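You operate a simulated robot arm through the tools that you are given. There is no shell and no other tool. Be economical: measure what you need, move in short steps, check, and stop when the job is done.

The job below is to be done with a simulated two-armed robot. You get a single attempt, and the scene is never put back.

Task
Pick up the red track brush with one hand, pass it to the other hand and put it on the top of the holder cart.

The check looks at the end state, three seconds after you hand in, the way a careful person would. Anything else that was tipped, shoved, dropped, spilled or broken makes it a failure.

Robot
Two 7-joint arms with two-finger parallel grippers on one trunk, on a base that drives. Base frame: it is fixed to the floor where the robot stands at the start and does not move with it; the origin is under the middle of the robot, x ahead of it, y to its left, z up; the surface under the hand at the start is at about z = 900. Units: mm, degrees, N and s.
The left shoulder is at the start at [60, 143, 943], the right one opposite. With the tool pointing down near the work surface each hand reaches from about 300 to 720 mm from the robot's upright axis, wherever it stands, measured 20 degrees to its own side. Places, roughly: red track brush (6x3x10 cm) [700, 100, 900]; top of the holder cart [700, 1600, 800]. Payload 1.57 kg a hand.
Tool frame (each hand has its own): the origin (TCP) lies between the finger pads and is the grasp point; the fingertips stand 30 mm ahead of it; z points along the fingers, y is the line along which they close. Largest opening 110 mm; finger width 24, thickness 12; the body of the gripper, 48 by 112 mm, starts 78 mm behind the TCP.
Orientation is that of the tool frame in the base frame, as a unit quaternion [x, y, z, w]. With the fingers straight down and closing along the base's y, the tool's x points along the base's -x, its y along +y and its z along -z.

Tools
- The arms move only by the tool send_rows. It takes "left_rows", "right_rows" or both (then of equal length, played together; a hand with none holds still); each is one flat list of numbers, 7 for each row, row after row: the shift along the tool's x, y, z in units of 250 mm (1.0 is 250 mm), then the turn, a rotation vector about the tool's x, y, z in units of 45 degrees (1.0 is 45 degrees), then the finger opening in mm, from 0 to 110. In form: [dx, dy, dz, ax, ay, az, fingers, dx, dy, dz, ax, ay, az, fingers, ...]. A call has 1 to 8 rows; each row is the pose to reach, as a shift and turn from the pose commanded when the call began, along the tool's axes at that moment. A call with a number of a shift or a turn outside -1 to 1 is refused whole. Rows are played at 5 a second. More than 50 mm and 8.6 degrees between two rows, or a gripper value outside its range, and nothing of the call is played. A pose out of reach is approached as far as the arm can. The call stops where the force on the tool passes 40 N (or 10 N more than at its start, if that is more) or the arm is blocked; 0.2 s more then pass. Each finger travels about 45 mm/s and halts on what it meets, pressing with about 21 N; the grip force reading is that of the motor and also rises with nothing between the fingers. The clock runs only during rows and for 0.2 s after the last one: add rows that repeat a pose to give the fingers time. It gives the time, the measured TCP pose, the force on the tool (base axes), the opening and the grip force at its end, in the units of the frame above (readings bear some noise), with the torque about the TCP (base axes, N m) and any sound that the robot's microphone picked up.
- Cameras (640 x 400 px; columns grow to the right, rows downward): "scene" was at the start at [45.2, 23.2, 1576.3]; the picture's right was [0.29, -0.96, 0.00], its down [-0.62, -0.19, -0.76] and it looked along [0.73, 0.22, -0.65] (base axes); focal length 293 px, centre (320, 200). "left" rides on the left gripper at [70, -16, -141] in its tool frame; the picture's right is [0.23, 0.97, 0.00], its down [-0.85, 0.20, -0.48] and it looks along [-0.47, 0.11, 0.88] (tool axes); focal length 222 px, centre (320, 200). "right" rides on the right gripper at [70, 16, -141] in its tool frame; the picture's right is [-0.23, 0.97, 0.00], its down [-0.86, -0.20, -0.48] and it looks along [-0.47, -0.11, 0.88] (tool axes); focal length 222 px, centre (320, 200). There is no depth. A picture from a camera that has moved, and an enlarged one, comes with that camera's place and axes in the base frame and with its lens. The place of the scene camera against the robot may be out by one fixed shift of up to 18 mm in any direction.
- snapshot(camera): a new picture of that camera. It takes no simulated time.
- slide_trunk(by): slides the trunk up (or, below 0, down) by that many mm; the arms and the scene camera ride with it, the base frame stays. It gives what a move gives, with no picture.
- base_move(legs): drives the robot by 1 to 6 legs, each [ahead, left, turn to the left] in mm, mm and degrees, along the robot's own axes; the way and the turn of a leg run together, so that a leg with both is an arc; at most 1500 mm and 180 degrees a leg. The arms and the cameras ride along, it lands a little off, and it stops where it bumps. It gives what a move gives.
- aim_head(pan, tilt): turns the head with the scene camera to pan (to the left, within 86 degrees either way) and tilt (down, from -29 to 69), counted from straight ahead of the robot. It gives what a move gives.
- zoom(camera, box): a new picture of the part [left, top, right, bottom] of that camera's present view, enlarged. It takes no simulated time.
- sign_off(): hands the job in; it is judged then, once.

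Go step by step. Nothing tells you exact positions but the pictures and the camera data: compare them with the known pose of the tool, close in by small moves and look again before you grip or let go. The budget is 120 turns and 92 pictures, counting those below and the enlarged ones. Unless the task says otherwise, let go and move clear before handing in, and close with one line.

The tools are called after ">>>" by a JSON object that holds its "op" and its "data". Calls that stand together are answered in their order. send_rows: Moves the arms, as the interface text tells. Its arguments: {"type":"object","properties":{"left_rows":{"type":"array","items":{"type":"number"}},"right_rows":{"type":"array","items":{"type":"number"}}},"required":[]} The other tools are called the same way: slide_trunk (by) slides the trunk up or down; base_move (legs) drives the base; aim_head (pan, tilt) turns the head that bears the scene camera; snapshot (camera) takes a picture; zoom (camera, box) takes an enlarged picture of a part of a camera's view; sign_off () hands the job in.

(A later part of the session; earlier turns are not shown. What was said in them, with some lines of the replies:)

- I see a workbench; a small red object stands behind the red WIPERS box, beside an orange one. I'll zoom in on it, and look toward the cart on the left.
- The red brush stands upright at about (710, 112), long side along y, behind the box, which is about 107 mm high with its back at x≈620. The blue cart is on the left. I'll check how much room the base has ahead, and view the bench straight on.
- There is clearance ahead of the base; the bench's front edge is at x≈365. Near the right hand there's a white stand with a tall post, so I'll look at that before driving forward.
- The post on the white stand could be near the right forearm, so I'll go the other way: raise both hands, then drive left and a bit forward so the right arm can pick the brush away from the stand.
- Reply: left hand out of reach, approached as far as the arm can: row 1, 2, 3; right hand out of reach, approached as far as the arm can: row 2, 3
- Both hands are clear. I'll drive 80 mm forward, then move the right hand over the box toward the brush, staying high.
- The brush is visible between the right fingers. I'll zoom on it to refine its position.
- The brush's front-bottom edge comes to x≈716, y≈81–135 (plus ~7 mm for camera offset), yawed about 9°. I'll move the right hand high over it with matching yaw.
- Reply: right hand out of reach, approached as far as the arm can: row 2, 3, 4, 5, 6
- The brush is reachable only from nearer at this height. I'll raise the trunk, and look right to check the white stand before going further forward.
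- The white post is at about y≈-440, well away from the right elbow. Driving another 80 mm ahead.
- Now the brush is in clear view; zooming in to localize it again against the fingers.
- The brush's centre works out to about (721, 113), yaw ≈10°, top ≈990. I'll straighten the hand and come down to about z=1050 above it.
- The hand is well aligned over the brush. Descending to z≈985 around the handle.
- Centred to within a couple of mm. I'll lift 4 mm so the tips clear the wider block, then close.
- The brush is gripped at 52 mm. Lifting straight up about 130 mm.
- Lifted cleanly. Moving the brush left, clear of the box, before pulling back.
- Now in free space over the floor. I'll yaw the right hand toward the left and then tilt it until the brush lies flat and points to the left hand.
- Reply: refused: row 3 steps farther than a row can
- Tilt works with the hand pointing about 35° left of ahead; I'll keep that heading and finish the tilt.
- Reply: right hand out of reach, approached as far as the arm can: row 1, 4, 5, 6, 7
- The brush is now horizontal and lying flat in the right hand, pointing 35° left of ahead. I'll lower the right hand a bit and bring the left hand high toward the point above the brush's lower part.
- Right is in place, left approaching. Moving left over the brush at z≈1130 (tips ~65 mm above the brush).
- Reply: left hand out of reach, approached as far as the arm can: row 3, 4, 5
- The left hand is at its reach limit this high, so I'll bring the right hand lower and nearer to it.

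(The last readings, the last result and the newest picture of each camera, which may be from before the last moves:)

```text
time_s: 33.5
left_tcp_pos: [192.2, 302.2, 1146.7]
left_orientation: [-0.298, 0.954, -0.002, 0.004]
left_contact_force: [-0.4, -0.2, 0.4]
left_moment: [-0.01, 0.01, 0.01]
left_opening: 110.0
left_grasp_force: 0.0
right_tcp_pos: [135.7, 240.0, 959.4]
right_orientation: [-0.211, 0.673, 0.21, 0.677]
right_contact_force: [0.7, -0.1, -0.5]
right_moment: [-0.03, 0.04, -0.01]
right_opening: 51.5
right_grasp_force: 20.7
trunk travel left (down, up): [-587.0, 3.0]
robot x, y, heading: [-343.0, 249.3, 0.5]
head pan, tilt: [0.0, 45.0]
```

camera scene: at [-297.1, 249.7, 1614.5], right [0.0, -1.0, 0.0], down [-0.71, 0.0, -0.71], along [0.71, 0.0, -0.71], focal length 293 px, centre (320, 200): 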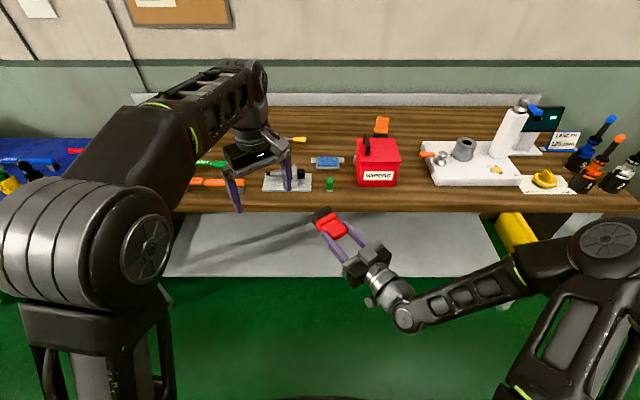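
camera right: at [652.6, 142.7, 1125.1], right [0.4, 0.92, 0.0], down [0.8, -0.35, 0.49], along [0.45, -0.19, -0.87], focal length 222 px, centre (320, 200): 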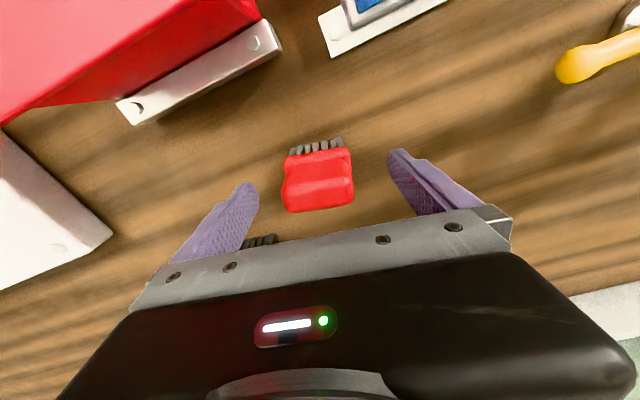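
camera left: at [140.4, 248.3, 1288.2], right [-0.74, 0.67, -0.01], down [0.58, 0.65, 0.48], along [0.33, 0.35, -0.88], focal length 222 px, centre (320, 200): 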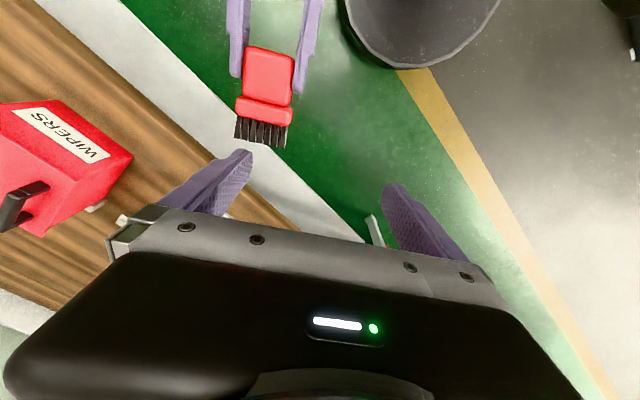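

The right hand has arrived; grip point on the brush is about (177, 268, 959). Bringing the left hand straight above it at z≈1060.

>>> {"op": "send_rows", "data": {"left_rows": [0.042, -0.025, 0.116, 0, 0, 0, 110, 0.084, -0.05, 0.232, 0, 0, 0, 110, 0.126, -0.076, 0.348, 0, 0, 0, 110, 0.126, -0.076, 0.348, 0, 0, 0, 110]}}

>>> {"op": "zoom", "data": {"camera": "scene", "box": [220, 140, 420, 340]}}

>>> {"op": "snapshot", "data": {"camera": "left"}}

```text
time_s: 34.5
left_tcp_pos: [176.6, 270.8, 1060.9]
left_orientation: [-0.299, 0.954, 0.0, 0.001]
left_contact_force: [-0.4, 0.4, 0.1]
left_moment: [-0.02, -0.01, 0.03]
left_opening: 110.2
left_grasp_force: 0.1
right_tcp_pos: [135.4, 239.8, 959.5]
right_orientation: [-0.212, 0.673, 0.21, 0.677]
right_contact_force: [-0.1, 0.0, -1.3]
right_moment: [-0.01, 0.06, 0.0]
right_opening: 51.6
right_grasp_force: 21.0
trunk travel left (down, up): [-587.0, 3.0]
robot x, y, heading: [-341.3, 250.0, 0.4]
head pan, tilt: [0.0, 45.0]
```

```text
2.00 times, centred on (320, 240) of scene
camera zoom: at [-297.2, 248.0, 1614.4], right [0.0, -1.0, 0.0], down [-0.71, 0.0, -0.71], along [0.71, 0.0, -0.71], focal length 586 px, centre (320, 120)
```

zoom: 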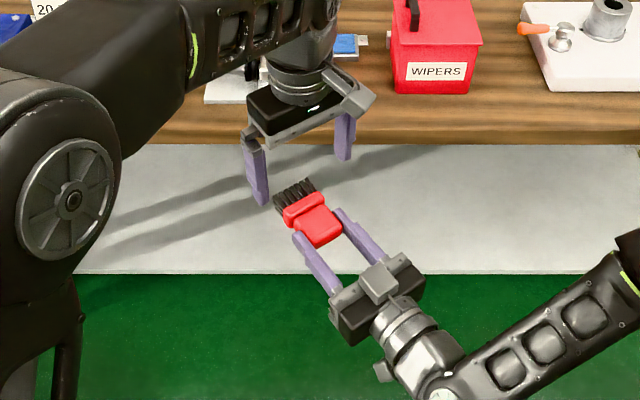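

```text
59 pictures are left
camera left: at [126.9, 216.2, 1202.2], right [-0.74, 0.67, 0.0], down [0.59, 0.65, 0.48], along [0.32, 0.36, -0.88], focal length 222 px, centre (320, 200)
```

left: 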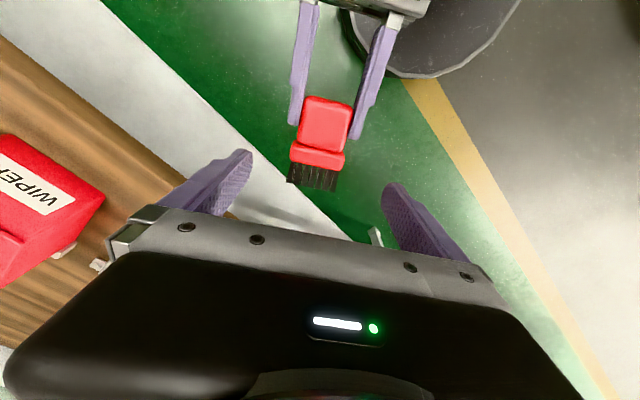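

The block's centre from the left camera is (176, 269), directly under the left TCP. Descending to z≈960.

>>> {"op": "send_rows", "data": {"left_rows": [0, 0, 0.14, 0, 0, 0, 110, 0, 0, 0.28, 0, 0, 0, 110, 0, 0, 0.404, 0, 0, 0, 110, 0, 0, 0.404, 0, 0, 0, 110]}}

>>> {"op": "zoom", "data": {"camera": "scene", "box": [240, 170, 400, 300]}}

>>> {"op": "snapshot", "data": {"camera": "left"}}

```text
time_s: 35.5
left_tcp_pos: [176.9, 272.4, 961.4]
left_orientation: [-0.299, 0.954, 0.001, 0.001]
left_contact_force: [0.6, 0.1, 0.5]
left_moment: [0.01, 0.0, -0.01]
left_opening: 109.9
left_grasp_force: 0.0
right_tcp_pos: [135.6, 239.3, 959.2]
right_orientation: [-0.212, 0.672, 0.21, 0.677]
right_contact_force: [0.4, -0.3, -1.2]
right_moment: [0.01, 0.05, 0.02]
right_opening: 51.3
right_grasp_force: 20.7
trunk travel left (down, up): [-587.0, 3.0]
robot x, y, heading: [-340.7, 252.3, 0.2]
head pan, tilt: [0.0, 45.0]
```

```text
3.08 times, centred on (320, 235) of scene
camera zoom: at [-297.4, 247.9, 1614.5], right [0.0, -1.0, 0.0], down [-0.71, 0.0, -0.71], along [0.71, 0.0, -0.71], focal length 901 px, centre (320, 92)
```

zoom: 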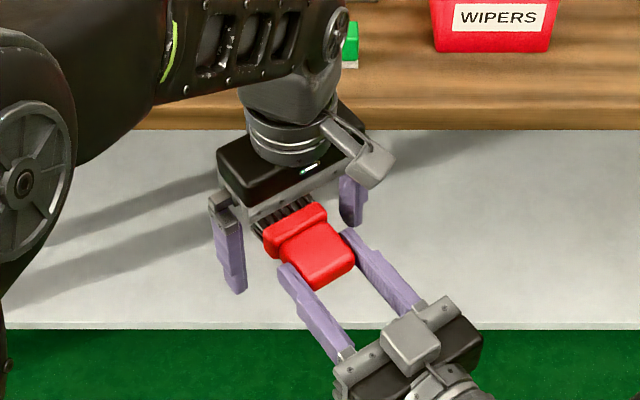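

```text
57 pictures are left
camera left: at [126.8, 217.3, 1102.9], right [-0.74, 0.67, 0.0], down [0.59, 0.65, 0.48], along [0.32, 0.36, -0.88], focal length 222 px, centre (320, 200)
```

left: 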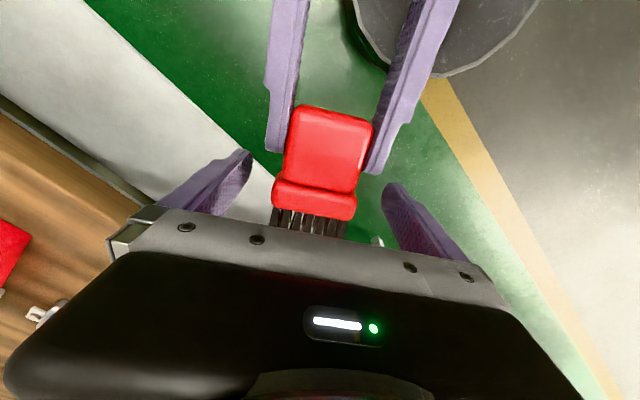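

Aligned within ~4 mm; I'll shift 3.5 mm and close the left fingers on the block.

>>> {"op": "send_rows", "data": {"left_rows": [0, -0.014, 0, 0, 0, 0, 100, 0, -0.014, 0, 0, 0, 0, 85, 0, -0.014, 0, 0, 0, 0, 70, 0, -0.014, 0, 0, 0, 0, 50, 0, -0.014, 0, 0, 0, 0, 35, 0, -0.014, 0, 0, 0, 0, 35, 0, -0.014, 0, 0, 0, 0, 35, 0, -0.014, 0, 0, 0, 0, 35]}}

>>> {"op": "zoom", "data": {"camera": "scene", "box": [240, 170, 400, 300]}}

>>> {"op": "snapshot", "data": {"camera": "left"}}

```text
time_s: 37.2
left_tcp_pos: [179.0, 268.4, 961.4]
left_orientation: [-0.3, 0.954, 0.001, 0.0]
left_contact_force: [-3.6, 3.4, 0.0]
left_moment: [-0.06, -0.01, -0.12]
left_opening: 59.6
left_grasp_force: 20.7
right_tcp_pos: [135.2, 238.1, 959.8]
right_orientation: [-0.211, 0.673, 0.209, 0.678]
right_contact_force: [2.5, -3.2, -0.6]
right_moment: [0.02, 0.07, -0.11]
right_opening: 51.6
right_grasp_force: 21.1
trunk travel left (down, up): [-587.0, 3.0]
robot x, y, heading: [-339.4, 252.3, 0.2]
head pan, tilt: [0.0, 45.0]
```

```text
3.08 times, centred on (320, 235) of scene
camera zoom: at [-297.1, 247.8, 1614.4], right [0.0, -1.0, 0.0], down [-0.71, 0.0, -0.71], along [0.71, 0.0, -0.71], focal length 901 px, centre (320, 92)
```

zoom: 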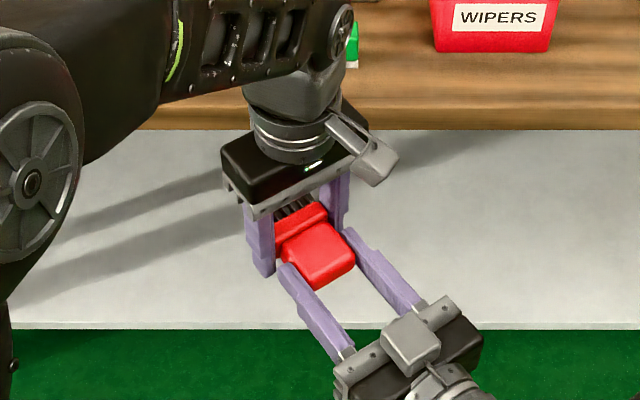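

```text
55 pictures are left
camera left: at [129.3, 214.1, 1103.1], right [-0.74, 0.67, 0.0], down [0.59, 0.65, 0.48], along [0.32, 0.36, -0.88], focal length 222 px, centre (320, 200)
```

left: 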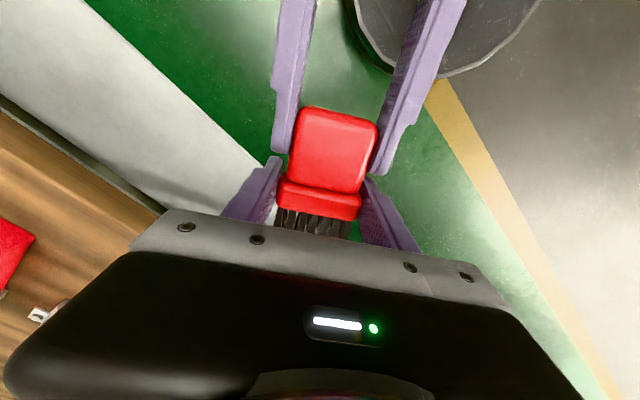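

The left hand holds the block at 59.6 mm. Opening the right hand and checking that the brush stays put.

>>> {"op": "send_rows", "data": {"right_rows": [0, 0, 0, 0, 0, 0, 60, 0, 0, 0, 0, 0, 0, 75, 0, 0, 0, 0, 0, 0, 90, 0, 0, 0, 0, 0, 0, 90, 0, 0, 0, 0, 0, 0, 90]}}

>>> {"op": "snapshot", "data": {"camera": "left"}}

```text
time_s: 38.5
left_tcp_pos: [179.4, 268.1, 961.9]
left_orientation: [-0.299, 0.954, 0.001, 0.002]
left_contact_force: [0.3, -0.1, 0.0]
left_moment: [0.02, 0.01, -0.01]
left_opening: 59.7
left_grasp_force: 21.0
right_tcp_pos: [134.1, 239.0, 959.7]
right_orientation: [-0.212, 0.672, 0.21, 0.677]
right_contact_force: [-1.0, 0.0, -0.9]
right_moment: [-0.01, 0.01, -0.01]
right_opening: 90.0
right_grasp_force: 0.1
trunk travel left (down, up): [-587.0, 3.0]
robot x, y, heading: [-343.5, 245.3, 0.0]
head pan, tilt: [0.0, 45.0]
```

```text
54 pictures are left
camera left: at [129.4, 213.9, 1103.2], right [-0.74, 0.67, 0.0], down [0.59, 0.65, 0.48], along [0.32, 0.36, -0.88], focal length 222 px, centre (320, 200)
```

left: 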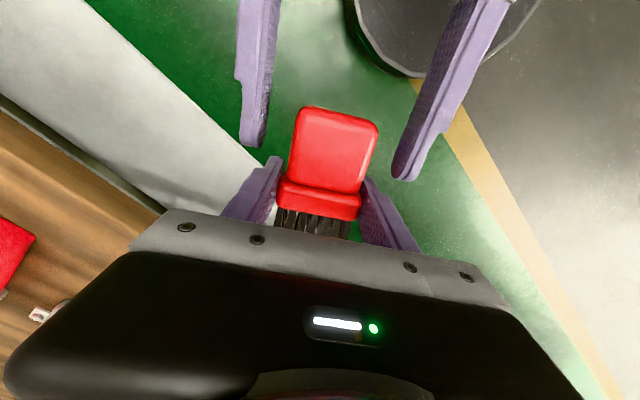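

Brush holds firm in the left hand. Pulling the right hand straight back, then lifting the left.

>>> {"op": "send_rows", "data": {"right_rows": [0, 0, -0.12, 0, 0, 0, 90, 0, 0, -0.24, 0, 0, 0, 90, 0, -0.12, -0.36, 0, 0, 0, 90, 0, -0.3, -0.44, 0, 0, 0, 90, 0, -0.48, -0.44, 0, 0, 0, 90, 0, -0.48, -0.44, 0, 0, 0, 90]}}

>>> {"op": "send_rows", "data": {"left_rows": [0, 0.1, -0.14, 0, 0, 0, 35, 0, 0.25, -0.28, 0, 0, 0, 35, 0, 0.4, -0.42, 0, 0, 0, 35, 0, 0.55, -0.5, 0, 0, 0, 35, 0, 0.55, -0.5, 0, 0, 0, 35]}}

>>> {"op": "aim_head", "data": {"pan": 40, "tilt": 40}}

>>> {"op": "snapshot", "data": {"camera": "scene"}}

```text
time_s: 39.9
left_tcp_pos: [179.0, 268.6, 961.5]
left_orientation: [-0.299, 0.954, 0.0, 0.001]
left_contact_force: [-0.3, 0.3, 0.9]
left_moment: [0.02, -0.01, 0.0]
left_opening: 59.8
left_grasp_force: 21.3
right_tcp_pos: [113.7, 78.2, 960.4]
right_orientation: [-0.211, 0.673, 0.21, 0.677]
right_contact_force: [-0.1, -0.3, 0.8]
right_moment: [-0.02, -0.01, 0.0]
right_opening: 89.8
right_grasp_force: 0.1
right hand out of reach, approached as far as the arm can: row 2, 3
trunk travel left (down, up): [-587.0, 3.0]
robot x, y, heading: [-339.9, 249.5, 0.1]
head pan, tilt: [0.0, 45.0]
```

```text
refused: row 2 steps farther than a row can; nothing moved
```

```text
time_s: 40.9
left_tcp_pos: [179.5, 268.0, 961.2]
left_orientation: [-0.299, 0.954, 0.0, 0.001]
left_contact_force: [0.3, -0.2, -0.2]
left_moment: [0.02, -0.01, -0.04]
left_opening: 59.5
left_grasp_force: 21.1
right_tcp_pos: [113.0, 78.5, 960.9]
right_orientation: [-0.211, 0.673, 0.21, 0.677]
right_contact_force: [-0.4, 0.2, -0.1]
right_moment: [-0.01, 0.0, 0.01]
right_opening: 89.8
right_grasp_force: 0.1
trunk travel left (down, up): [-587.0, 3.0]
robot x, y, heading: [-345.4, 250.2, 0.0]
head pan, tilt: [40.0, 40.0]
```

```text
53 pictures are left
camera scene: at [-313.3, 302.3, 1621.7], right [0.64, -0.77, 0.0], down [-0.49, -0.41, -0.77], along [0.59, 0.49, -0.64], focal length 293 px, centre (320, 200)
```

scene: 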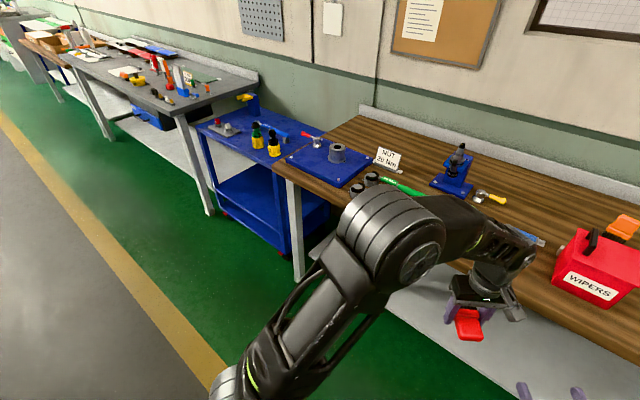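

The blue cart at about (650, 1600) with z≈800 is the holder cart. I'll lift the left hand, put the right hand out of the way and drive left along the aisle.

>>> {"op": "send_rows", "data": {"left_rows": [0, 0.1, -0.14, 0, 0, 0, 35, 0, 0.2, -0.28, 0, 0, 0, 35, 0, 0.3, -0.42, 0, 0, 0, 35, 0, 0.45, -0.42, 0, 0, 0, 35, 0, 0.6, -0.42, 0, 0, 0, 35, 0, 0.6, -0.42, 0, 0, 0, 35]}}

>>> {"op": "base_move", "data": {"legs": [[0, 1150, 0]]}}

>>> {"op": "aim_head", "data": {"pan": 0, "tilt": 45}}

>>> {"op": "snapshot", "data": {"camera": "scene"}}

```text
time_s: 42.3
left_tcp_pos: [95.3, 390.7, 1067.0]
left_orientation: [-0.298, 0.955, 0.0, 0.001]
left_contact_force: [1.0, 0.8, -1.6]
left_moment: [-0.02, 0.01, -0.04]
left_opening: 59.6
left_grasp_force: 20.9
right_tcp_pos: [114.2, 78.6, 960.7]
right_orientation: [-0.212, 0.673, 0.21, 0.677]
right_contact_force: [0.4, -0.9, -0.5]
right_moment: [0.01, 0.01, 0.01]
right_opening: 89.9
right_grasp_force: 0.1
trunk travel left (down, up): [-587.0, 3.0]
robot x, y, heading: [-343.5, 249.1, 0.1]
head pan, tilt: [40.0, 40.0]
```

```text
time_s: 48.3
left_tcp_pos: [72.6, 1569.1, 1066.4]
left_orientation: [-0.312, 0.95, 0.0, 0.001]
left_contact_force: [-0.6, 1.2, -1.7]
left_moment: [0.0, -0.01, 0.02]
left_opening: 59.7
left_grasp_force: 20.9
right_tcp_pos: [101.1, 1258.7, 961.6]
right_orientation: [-0.222, 0.669, 0.221, 0.674]
right_contact_force: [0.0, -0.2, 0.4]
right_moment: [-0.01, 0.02, 0.01]
right_opening: 90.0
right_grasp_force: 0.1
trunk travel left (down, up): [-587.0, 3.0]
robot x, y, heading: [-359.1, 1414.5, 1.6]
head pan, tilt: [40.0, 40.0]
```

```text
time_s: 49.3
left_tcp_pos: [72.7, 1570.7, 1066.1]
left_orientation: [-0.312, 0.95, 0.0, 0.001]
left_contact_force: [0.4, -0.5, -1.7]
left_moment: [0.0, 0.04, 0.02]
left_opening: 59.9
left_grasp_force: 20.9
right_tcp_pos: [99.7, 1258.4, 961.4]
right_orientation: [-0.221, 0.67, 0.219, 0.674]
right_contact_force: [0.5, 0.0, 0.5]
right_moment: [0.0, 0.01, 0.0]
right_opening: 90.0
right_grasp_force: 0.1
trunk travel left (down, up): [-587.0, 3.0]
robot x, y, heading: [-357.4, 1418.3, 1.7]
head pan, tilt: [0.0, 45.0]
```

```text
52 pictures are left
camera scene: at [-314.6, 1417.0, 1614.4], right [0.03, -1.0, 0.0], down [-0.71, -0.02, -0.71], along [0.71, 0.02, -0.71], focal length 293 px, centre (320, 200)
```

scene: 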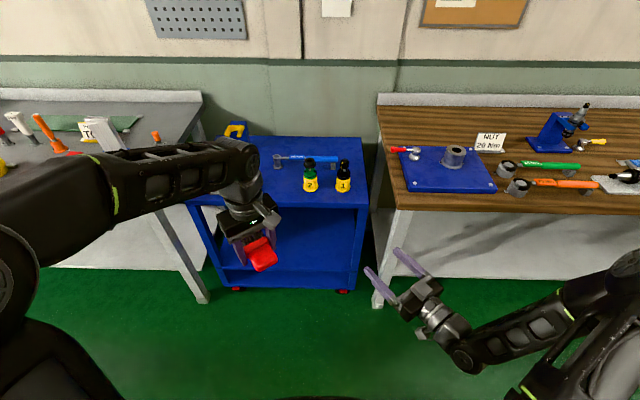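

The cart top is in view, with two bottles, a wrench and something to the left hidden behind my arm. I'll look with the left wrist camera and pan to see the free space.

>>> {"op": "snapshot", "data": {"camera": "left"}}

>>> {"op": "zoom", "data": {"camera": "scene", "box": [170, 100, 390, 300]}}

```text
51 pictures are left
camera left: at [24.2, 1514.2, 1208.0], right [-0.76, 0.65, 0.0], down [0.57, 0.67, 0.48], along [0.31, 0.36, -0.88], focal length 222 px, centre (320, 200)
```

left: 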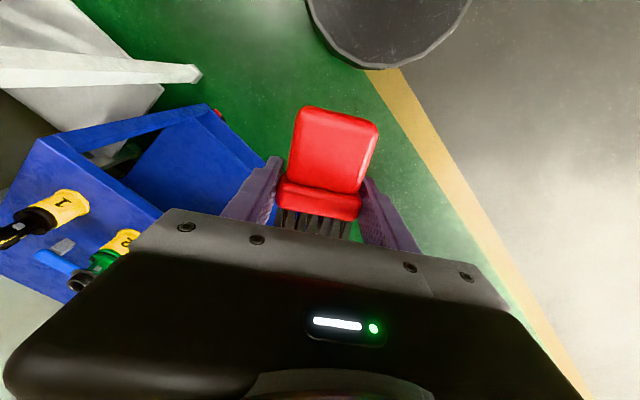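

```text
2.00 times, centred on (280, 200) of scene
camera zoom: at [-314.6, 1417.0, 1614.4], right [0.03, -1.0, 0.0], down [-0.71, -0.02, -0.71], along [0.71, 0.02, -0.71], focal length 586 px, centre (400, 200)
```

zoom: 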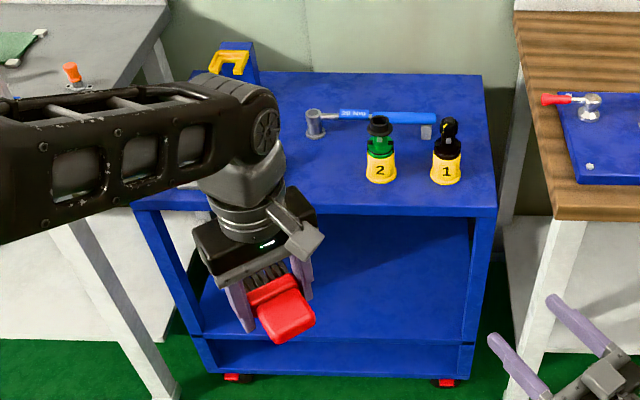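

I need to see the part of the cart hidden by my arm; driving left a bit further to look.

>>> {"op": "base_move", "data": {"legs": [[0, 350, -1.6]]}}

>>> {"op": "aim_head", "data": {"pan": -10, "tilt": 42}}

>>> {"op": "snapshot", "data": {"camera": "scene"}}

```text
time_s: 51.6
left_tcp_pos: [71.7, 1904.9, 1066.7]
left_orientation: [-0.298, 0.955, 0.0, 0.0]
left_contact_force: [0.9, 0.7, -1.1]
left_moment: [-0.03, 0.0, 0.02]
left_opening: 59.8
left_grasp_force: 21.2
right_tcp_pos: [91.5, 1590.5, 961.5]
right_orientation: [-0.211, 0.673, 0.209, 0.677]
right_contact_force: [0.0, -0.4, -0.3]
right_moment: [0.01, 0.03, 0.0]
right_opening: 90.2
right_grasp_force: 0.0
trunk travel left (down, up): [-587.0, 3.0]
robot x, y, heading: [-367.8, 1761.8, -0.4]
head pan, tilt: [0.0, 45.0]
```

```text
time_s: 52.3
left_tcp_pos: [72.6, 1904.4, 1067.0]
left_orientation: [-0.297, 0.955, 0.0, 0.001]
left_contact_force: [0.9, 0.1, -1.1]
left_moment: [0.01, 0.0, -0.02]
left_opening: 59.5
left_grasp_force: 20.8
right_tcp_pos: [91.2, 1590.9, 960.7]
right_orientation: [-0.211, 0.673, 0.209, 0.678]
right_contact_force: [-0.6, 0.6, 0.5]
right_moment: [0.02, 0.0, 0.03]
right_opening: 90.2
right_grasp_force: 0.0
trunk travel left (down, up): [-587.0, 3.0]
robot x, y, heading: [-365.4, 1765.6, -0.1]
head pan, tilt: [-10.0, 42.0]
```

```text
49 pictures are left
camera scene: at [-318.4, 1747.7, 1618.7], right [-0.17, -0.98, 0.0], down [-0.66, 0.12, -0.74], along [0.73, -0.13, -0.67], focal length 293 px, centre (320, 200)
```

scene: 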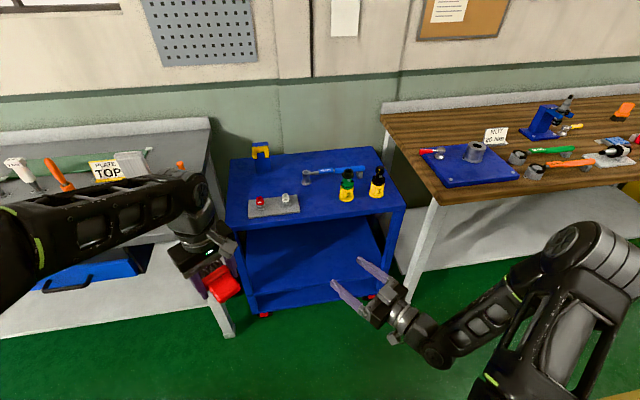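

>>> {"op": "zoom", "data": {"camera": "scene", "box": [210, 130, 420, 260]}}

```text
3.05 times, centred on (315, 195) of scene
camera zoom: at [-318.4, 1747.7, 1618.7], right [-0.17, -0.98, 0.0], down [-0.66, 0.12, -0.74], along [0.73, -0.13, -0.67], focal length 893 px, centre (335, 215)
```

zoom: 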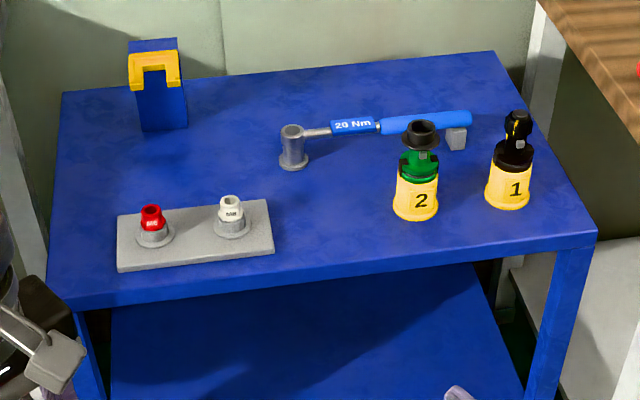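

The cart top spans x 475–940, y 1250–1950. There's a free patch at about x 490–650, y 1520–1665, between the grey plate and bottle 2. I'll raise the right hand, drive so that patch is in reach of the left hand, and look again.

>>> {"op": "send_rows", "data": {"right_rows": [-0.16, 0, 0, 0, 0, 0, 90, -0.32, 0, 0, 0, 0, 0, 90, -0.48, 0, 0, 0, 0, 0, 90, -0.48, 0, 0, 0, 0, 0, 90]}}

>>> {"op": "base_move", "data": {"legs": [[0, -320, 0], [300, 0, 0]]}}

>>> {"op": "aim_head", "data": {"pan": 5, "tilt": 50}}

>>> {"op": "snapshot", "data": {"camera": "scene"}}

>>> {"op": "snapshot", "data": {"camera": "left"}}

```text
time_s: 53.3
left_tcp_pos: [72.3, 1904.0, 1067.5]
left_orientation: [-0.299, 0.954, 0.0, 0.001]
left_contact_force: [0.2, 0.0, -1.1]
left_moment: [0.01, 0.0, -0.02]
left_opening: 59.7
left_grasp_force: 21.6
right_tcp_pos: [110.2, 1581.0, 1075.5]
right_orientation: [-0.211, 0.672, 0.21, 0.677]
right_contact_force: [0.0, -0.5, 0.2]
right_moment: [-0.02, -0.04, -0.01]
right_opening: 90.0
right_grasp_force: 0.1
right hand out of reach, approached as far as the arm can: row 2, 3, 4
trunk travel left (down, up): [-587.0, 3.0]
robot x, y, heading: [-367.0, 1764.4, 0.1]
head pan, tilt: [-10.0, 42.0]
```

```text
time_s: 57.1
left_tcp_pos: [373.2, 1581.7, 1067.1]
left_orientation: [-0.296, 0.955, 0.0, 0.001]
left_contact_force: [0.6, 0.4, -1.3]
left_moment: [-0.03, -0.01, -0.02]
left_opening: 59.9
left_grasp_force: 21.1
right_tcp_pos: [409.1, 1257.6, 1076.1]
right_orientation: [-0.21, 0.673, 0.208, 0.678]
right_contact_force: [0.0, -0.6, -0.4]
right_moment: [0.03, 0.0, 0.01]
right_opening: 90.1
right_grasp_force: 0.0
trunk travel left (down, up): [-587.0, 3.0]
robot x, y, heading: [-61.4, 1441.9, -0.3]
head pan, tilt: [-10.0, 42.0]
```

```text
time_s: 57.9
left_tcp_pos: [372.5, 1579.7, 1067.5]
left_orientation: [-0.296, 0.955, 0.001, 0.001]
left_contact_force: [-0.2, 0.2, -1.4]
left_moment: [0.01, 0.03, 0.02]
left_opening: 59.8
left_grasp_force: 21.0
right_tcp_pos: [408.5, 1257.2, 1075.1]
right_orientation: [-0.211, 0.672, 0.209, 0.678]
right_contact_force: [0.6, 0.3, 0.0]
right_moment: [0.0, 0.01, 0.01]
right_opening: 89.9
right_grasp_force: 0.0
trunk travel left (down, up): [-587.0, 3.0]
robot x, y, heading: [-66.3, 1438.8, -0.4]
head pan, tilt: [5.0, 50.0]
```

```text
47 pictures are left
camera scene: at [-24.3, 1447.2, 1607.6], right [0.08, -1.0, 0.0], down [-0.76, -0.06, -0.64], along [0.64, 0.05, -0.77], focal length 293 px, centre (320, 200)
```

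scene: 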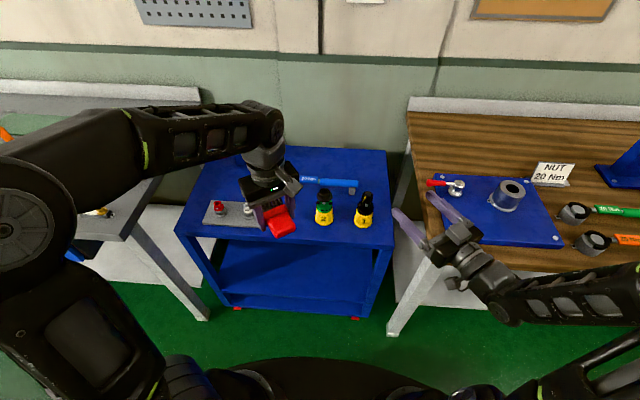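

```text
46 pictures are left
camera left: at [322.2, 1526.3, 1208.0], right [-0.74, 0.68, 0.0], down [0.59, 0.65, 0.48], along [0.32, 0.35, -0.88], focal length 222 px, centre (320, 200)
```

left: 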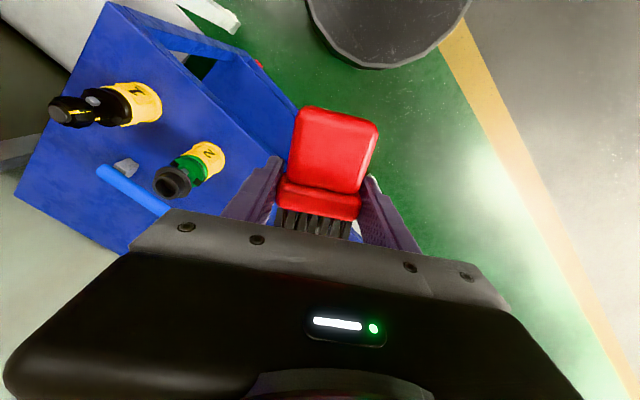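

Free patch ahead of the left hand. I'll extend the left hand over (570, 1592) at z≈1000, turning the brush to lie along x.

>>> {"op": "send_rows", "data": {"left_rows": [-0.137, -0.083, 0.0, 0, 0, 0.154, 35, -0.274, -0.166, 0.02, 0, 0, 0.308, 35, -0.412, -0.248, 0.08, 0, 0, 0.463, 35, -0.55, -0.33, 0.16, 0, 0, 0.617, 35, -0.686, -0.413, 0.268, 0, 0, 0.771, 35, -0.686, -0.413, 0.268, 0, 0, 0.771, 35]}}

>>> {"op": "zoom", "data": {"camera": "scene", "box": [180, 100, 400, 260]}}

>>> {"op": "snapshot", "data": {"camera": "left"}}

```text
time_s: 59.3
left_tcp_pos: [574.6, 1591.7, 1000.3]
left_orientation: [0.004, 1.0, 0.0, 0.001]
left_contact_force: [0.1, 0.5, -0.5]
left_moment: [0.0, -0.01, 0.01]
left_opening: 59.7
left_grasp_force: 20.6
right_tcp_pos: [406.6, 1256.9, 1074.8]
right_orientation: [-0.21, 0.672, 0.208, 0.679]
right_contact_force: [-0.6, -1.2, 0.4]
right_moment: [0.01, -0.01, -0.01]
right_opening: 89.8
right_grasp_force: 0.0
trunk travel left (down, up): [-587.0, 3.0]
robot x, y, heading: [-67.7, 1442.8, -0.3]
head pan, tilt: [5.0, 50.0]
```

```text
2.50 times, centred on (290, 180) of scene
camera zoom: at [-25.5, 1447.3, 1607.6], right [0.08, -1.0, 0.0], down [-0.76, -0.06, -0.64], along [0.64, 0.05, -0.77], focal length 732 px, centre (395, 250)
```

zoom: 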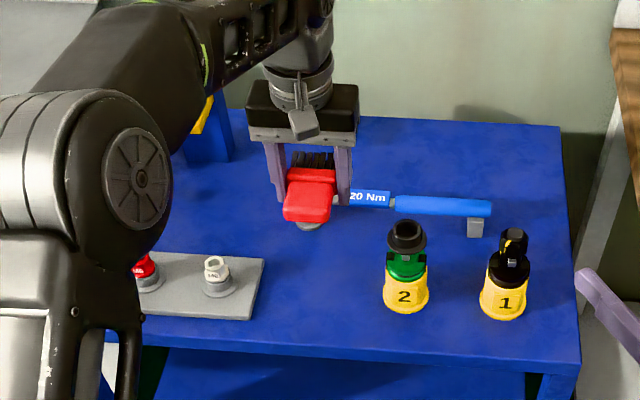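

```text
44 pictures are left
camera left: at [501.6, 1575.2, 1141.5], right [-0.22, 0.98, 0.0], down [0.86, 0.19, 0.48], along [0.47, 0.11, -0.88], focal length 222 px, centre (320, 200)
```

left: 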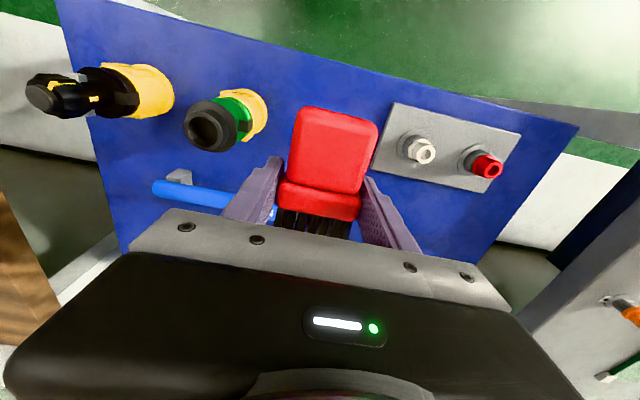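

Bottle 2's edge is at y≈1509, the plate's at y≈1680, so y≈1593 is centred; I'll shift back to x≈560 and descend to z≈850.

>>> {"op": "send_rows", "data": {"left_rows": [0.03, 0, 0.15, 0, 0, 0, 35, 0.056, 0, 0.3, 0, 0, 0, 35, 0.056, 0, 0.45, 0, 0, 0, 35, 0.056, 0, 0.6, 0, 0, 0, 35, 0.056, 0, 0.6, 0, 0, 0, 35]}}

>>> {"op": "zoom", "data": {"camera": "scene", "box": [220, 130, 360, 250]}}

>>> {"op": "snapshot", "data": {"camera": "left"}}

```text
time_s: 60.5
left_tcp_pos: [558.8, 1592.8, 849.2]
left_orientation: [0.002, 1.0, -0.001, 0.0]
left_contact_force: [0.2, 0.5, -1.6]
left_moment: [-0.01, 0.0, -0.01]
left_opening: 59.5
left_grasp_force: 20.8
right_tcp_pos: [406.4, 1257.5, 1075.7]
right_orientation: [-0.21, 0.673, 0.209, 0.678]
right_contact_force: [0.0, -0.1, -0.5]
right_moment: [-0.01, 0.01, 0.01]
right_opening: 90.0
right_grasp_force: 0.0
trunk travel left (down, up): [-587.0, 3.0]
robot x, y, heading: [-67.5, 1442.4, -0.3]
head pan, tilt: [5.0, 50.0]
```

```text
3.33 times, centred on (290, 190) of scene
camera zoom: at [-24.7, 1447.2, 1607.6], right [0.08, -1.0, 0.0], down [-0.76, -0.06, -0.64], along [0.64, 0.05, -0.77], focal length 976 px, centre (420, 233)
```

zoom: 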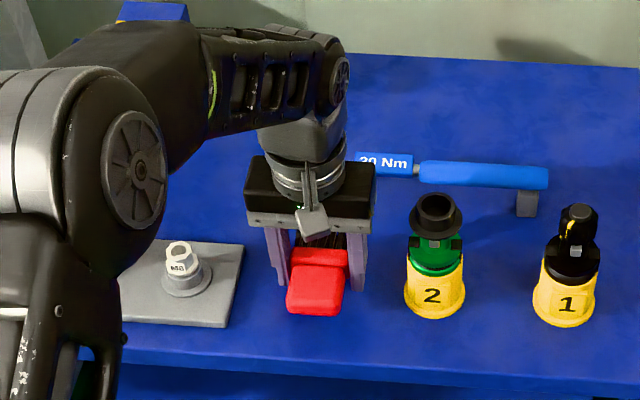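

```text
42 pictures are left
camera left: at [487.1, 1575.7, 990.3], right [-0.22, 0.98, 0.0], down [0.86, 0.19, 0.48], along [0.47, 0.11, -0.88], focal length 222 px, centre (320, 200)
```

left: 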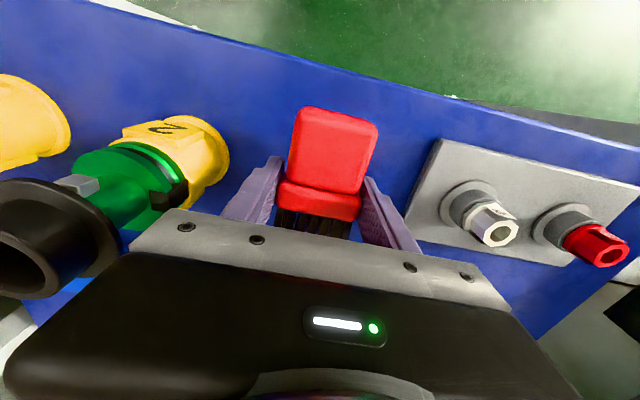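

Good clearance on both sides. Lowering slowly until the tips are just over the surface.

>>> {"op": "send_rows", "data": {"left_rows": [0, 0, 0.02, 0, 0, 0, 35, 0, 0, 0.036, 0, 0, 0, 35, 0, 0, 0.048, 0, 0, 0, 35, 0, 0, 0.056, 0, 0, 0, 35, 0, 0, 0.064, 0, 0, 0, 35]}}

>>> {"op": "zoom", "data": {"camera": "left", "box": [200, 80, 440, 260]}}

```text
time_s: 61.7
left_tcp_pos: [560.0, 1593.5, 834.3]
left_orientation: [0.002, 1.0, 0.001, 0.001]
left_contact_force: [-0.3, 0.0, -1.7]
left_moment: [-0.03, 0.06, 0.02]
left_opening: 59.7
left_grasp_force: 21.0
right_tcp_pos: [406.7, 1257.7, 1075.1]
right_orientation: [-0.21, 0.672, 0.208, 0.679]
right_contact_force: [0.9, 0.3, -0.3]
right_moment: [0.02, 0.0, 0.01]
right_opening: 90.0
right_grasp_force: 0.0
trunk travel left (down, up): [-587.0, 3.0]
robot x, y, heading: [-68.5, 1442.3, -0.3]
head pan, tilt: [5.0, 50.0]
```

```text
2.22 times, centred on (320, 170) of left
camera zoom: at [487.0, 1574.9, 975.2], right [-0.22, 0.97, 0.0], down [0.86, 0.19, 0.48], along [0.47, 0.11, -0.88], focal length 494 px, centre (320, 267)
```

zoom: 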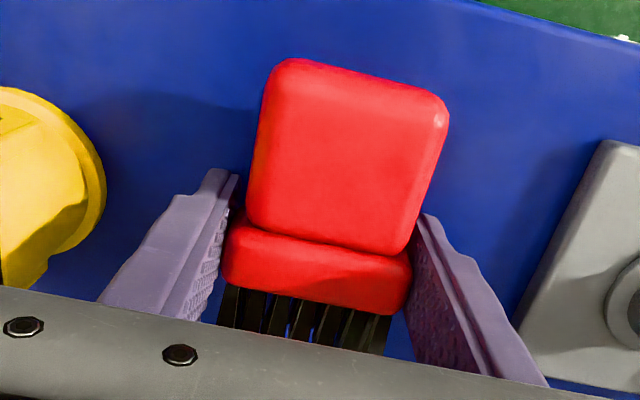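

No contact yet; a few more mm in tiny steps, watching the force.

>>> {"op": "send_rows", "data": {"left_rows": [0, 0, 0.006, 0, 0, 0, 35, 0, 0, 0.012, 0, 0, 0, 35]}}

>>> {"op": "send_rows", "data": {"left_rows": [0, 0, 0.004, 0, 0, 0, 35, 0, 0, 0.008, 0, 0, 0, 35]}}

```text
time_s: 62.3
left_tcp_pos: [559.0, 1592.2, 831.1]
left_orientation: [0.002, 1.0, 0.001, 0.001]
left_contact_force: [0.4, 0.0, -0.5]
left_moment: [-0.04, 0.04, 0.02]
left_opening: 59.9
left_grasp_force: 20.8
right_tcp_pos: [408.5, 1256.0, 1076.0]
right_orientation: [-0.21, 0.672, 0.208, 0.679]
right_contact_force: [0.2, -0.2, 0.3]
right_moment: [0.0, 0.02, -0.03]
right_opening: 90.0
right_grasp_force: 0.1
trunk travel left (down, up): [-587.0, 3.0]
robot x, y, heading: [-65.0, 1444.6, -0.3]
head pan, tilt: [5.0, 50.0]
```

```text
time_s: 62.9
left_tcp_pos: [560.2, 1592.3, 830.8]
left_orientation: [0.003, 1.0, 0.001, 0.001]
left_contact_force: [-1.1, 1.6, 5.5]
left_moment: [-0.18, 0.07, -0.07]
left_opening: 59.7
left_grasp_force: 20.8
right_tcp_pos: [407.1, 1257.2, 1075.7]
right_orientation: [-0.21, 0.673, 0.208, 0.678]
right_contact_force: [0.4, 0.0, -0.3]
right_moment: [-0.03, -0.03, 0.0]
right_opening: 89.6
right_grasp_force: 0.2
trunk travel left (down, up): [-587.0, 3.0]
robot x, y, heading: [-60.4, 1442.2, -0.3]
head pan, tilt: [5.0, 50.0]
```

The tips just touch (5.5 N). Backing off 2 mm and opening slowly.

>>> {"op": "send_rows", "data": {"left_rows": [0, 0, -0.007, 0, 0, 0, 55, 0, 0, -0.007, 0, 0, 0, 60, 0, 0, -0.007, 0, 0, 0, 62, 0, 0, -0.007, 0, 0, 0, 66, 0, 0, -0.007, 0, 0, 0, 72, 0, 0, -0.007, 0, 0, 0, 80, 0, 0, -0.007, 0, 0, 0, 86, 0, 0, -0.007, 0, 0, 0, 86]}}

>>> {"op": "snapshot", "data": {"camera": "left"}}

>>> {"op": "zoom", "data": {"camera": "scene", "box": [220, 130, 360, 250]}}

```text
time_s: 64.7
left_tcp_pos: [559.0, 1592.2, 830.9]
left_orientation: [0.002, 1.0, 0.002, 0.001]
left_contact_force: [0.0, -0.8, -0.3]
left_moment: [0.0, 0.0, 0.03]
left_opening: 86.1
left_grasp_force: 0.1
right_tcp_pos: [406.9, 1257.0, 1075.9]
right_orientation: [-0.21, 0.673, 0.208, 0.678]
right_contact_force: [-0.7, -0.7, 0.8]
right_moment: [-0.01, -0.02, 0.01]
right_opening: 89.5
right_grasp_force: 0.2
trunk travel left (down, up): [-587.0, 3.0]
robot x, y, heading: [-62.6, 1443.8, -0.4]
head pan, tilt: [5.0, 50.0]
```

```text
40 pictures are left
camera left: at [486.9, 1575.3, 972.2], right [-0.22, 0.97, 0.0], down [0.86, 0.19, 0.48], along [0.47, 0.11, -0.88], focal length 222 px, centre (320, 200)
```

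left: 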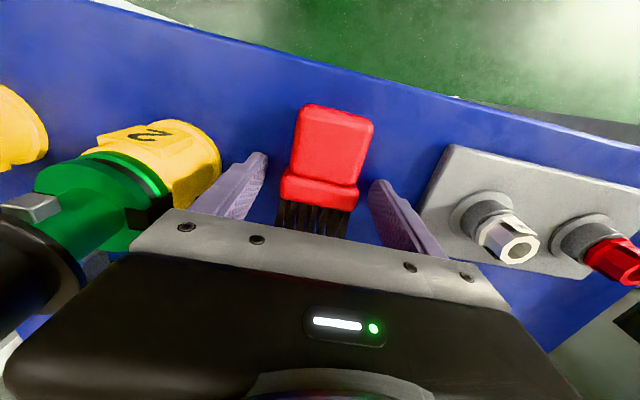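

```text
3.33 times, centred on (290, 190) of scene
camera zoom: at [-24.4, 1447.3, 1607.5], right [0.08, -1.0, 0.0], down [-0.76, -0.06, -0.64], along [0.64, 0.05, -0.77], focal length 976 px, centre (420, 233)
```

zoom: 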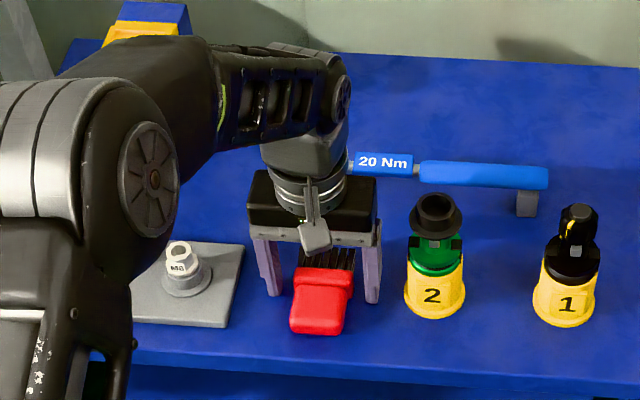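

The brush lies flat on the cart and is free of the fingers. Raising the left hand straight up and checking.

>>> {"op": "send_rows", "data": {"left_rows": [0, 0, -0.1, 0, 0, 0, 86, 0, 0, -0.25, 0, 0, 0, 86, 0, 0, -0.42, 0, 0, 0, 86, 0, 0, -0.59, 0, 0, 0, 86, 0, 0, -0.76, 0, 0, 0, 86, 0, 0, -0.76, 0, 0, 0, 86]}}

>>> {"op": "base_move", "data": {"legs": [[-300, 0, 0]]}}

>>> {"op": "snapshot", "data": {"camera": "scene"}}

>>> {"op": "zoom", "data": {"camera": "scene", "box": [200, 80, 420, 220]}}

```text
time_s: 66.1
left_tcp_pos: [559.3, 1591.8, 1020.5]
left_orientation: [0.002, 1.0, 0.001, 0.001]
left_contact_force: [-0.5, -0.8, -0.4]
left_moment: [-0.03, 0.03, -0.04]
left_opening: 86.1
left_grasp_force: 0.0
right_tcp_pos: [407.7, 1257.7, 1076.3]
right_orientation: [-0.209, 0.673, 0.207, 0.678]
right_contact_force: [0.2, -0.4, -0.5]
right_moment: [-0.01, 0.0, -0.01]
right_opening: 90.3
right_grasp_force: 0.1
trunk travel left (down, up): [-587.0, 3.0]
robot x, y, heading: [-67.5, 1446.2, -0.1]
head pan, tilt: [5.0, 50.0]
```

```text
time_s: 68.1
left_tcp_pos: [262.0, 1593.6, 1020.2]
left_orientation: [0.004, 1.0, 0.001, 0.001]
left_contact_force: [-0.5, 0.2, 0.4]
left_moment: [-0.02, -0.01, 0.01]
left_opening: 86.0
left_grasp_force: 0.0
right_tcp_pos: [108.5, 1258.5, 1075.5]
right_orientation: [-0.209, 0.673, 0.207, 0.678]
right_contact_force: [-0.2, 0.0, 0.0]
right_moment: [0.02, 0.0, -0.01]
right_opening: 89.9
right_grasp_force: 0.0
trunk travel left (down, up): [-587.0, 3.0]
robot x, y, heading: [-364.0, 1442.7, -0.4]
head pan, tilt: [5.0, 50.0]
```

```text
38 pictures are left
camera scene: at [-323.3, 1449.1, 1607.6], right [0.08, -1.0, 0.0], down [-0.76, -0.06, -0.64], along [0.64, 0.05, -0.77], focal length 293 px, centre (320, 200)
```

scene: 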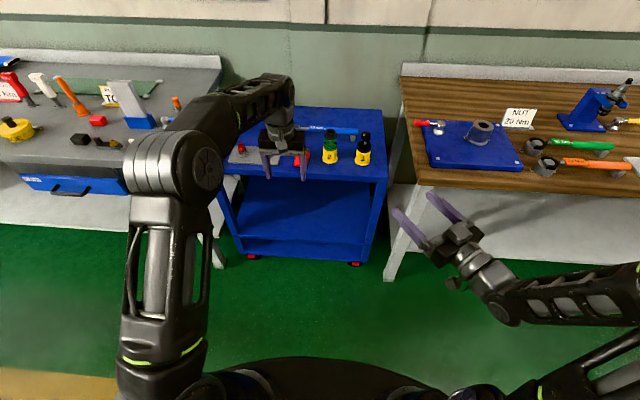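

```text
2.86 times, centred on (310, 150) of scene
camera zoom: at [-323.3, 1449.1, 1607.6], right [0.08, -1.0, 0.0], down [-0.76, -0.06, -0.64], along [0.64, 0.05, -0.77], focal length 837 px, centre (349, 343)
```

zoom: 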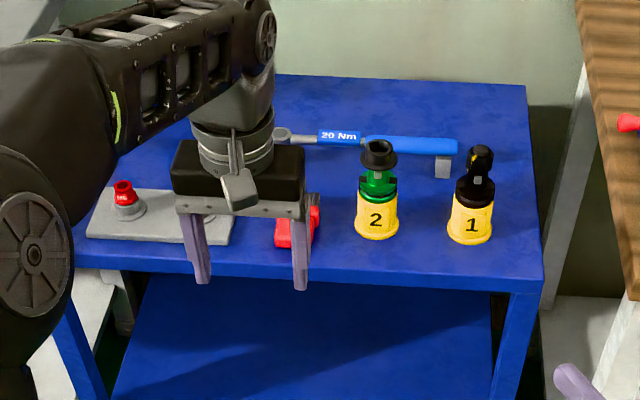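

The brush lies on the cart top, both hands are empty and clear, and nothing else has moved. Handing in.

>>> {"op": "sign_off", "data": {}}

```text
The job is handed in.
```

The red track brush was picked up with the right hand, passed to the left, and laid flat on top of the holder cart. Nothing else looked disturbed in the last pictures, and both hands were clear when I handed in.
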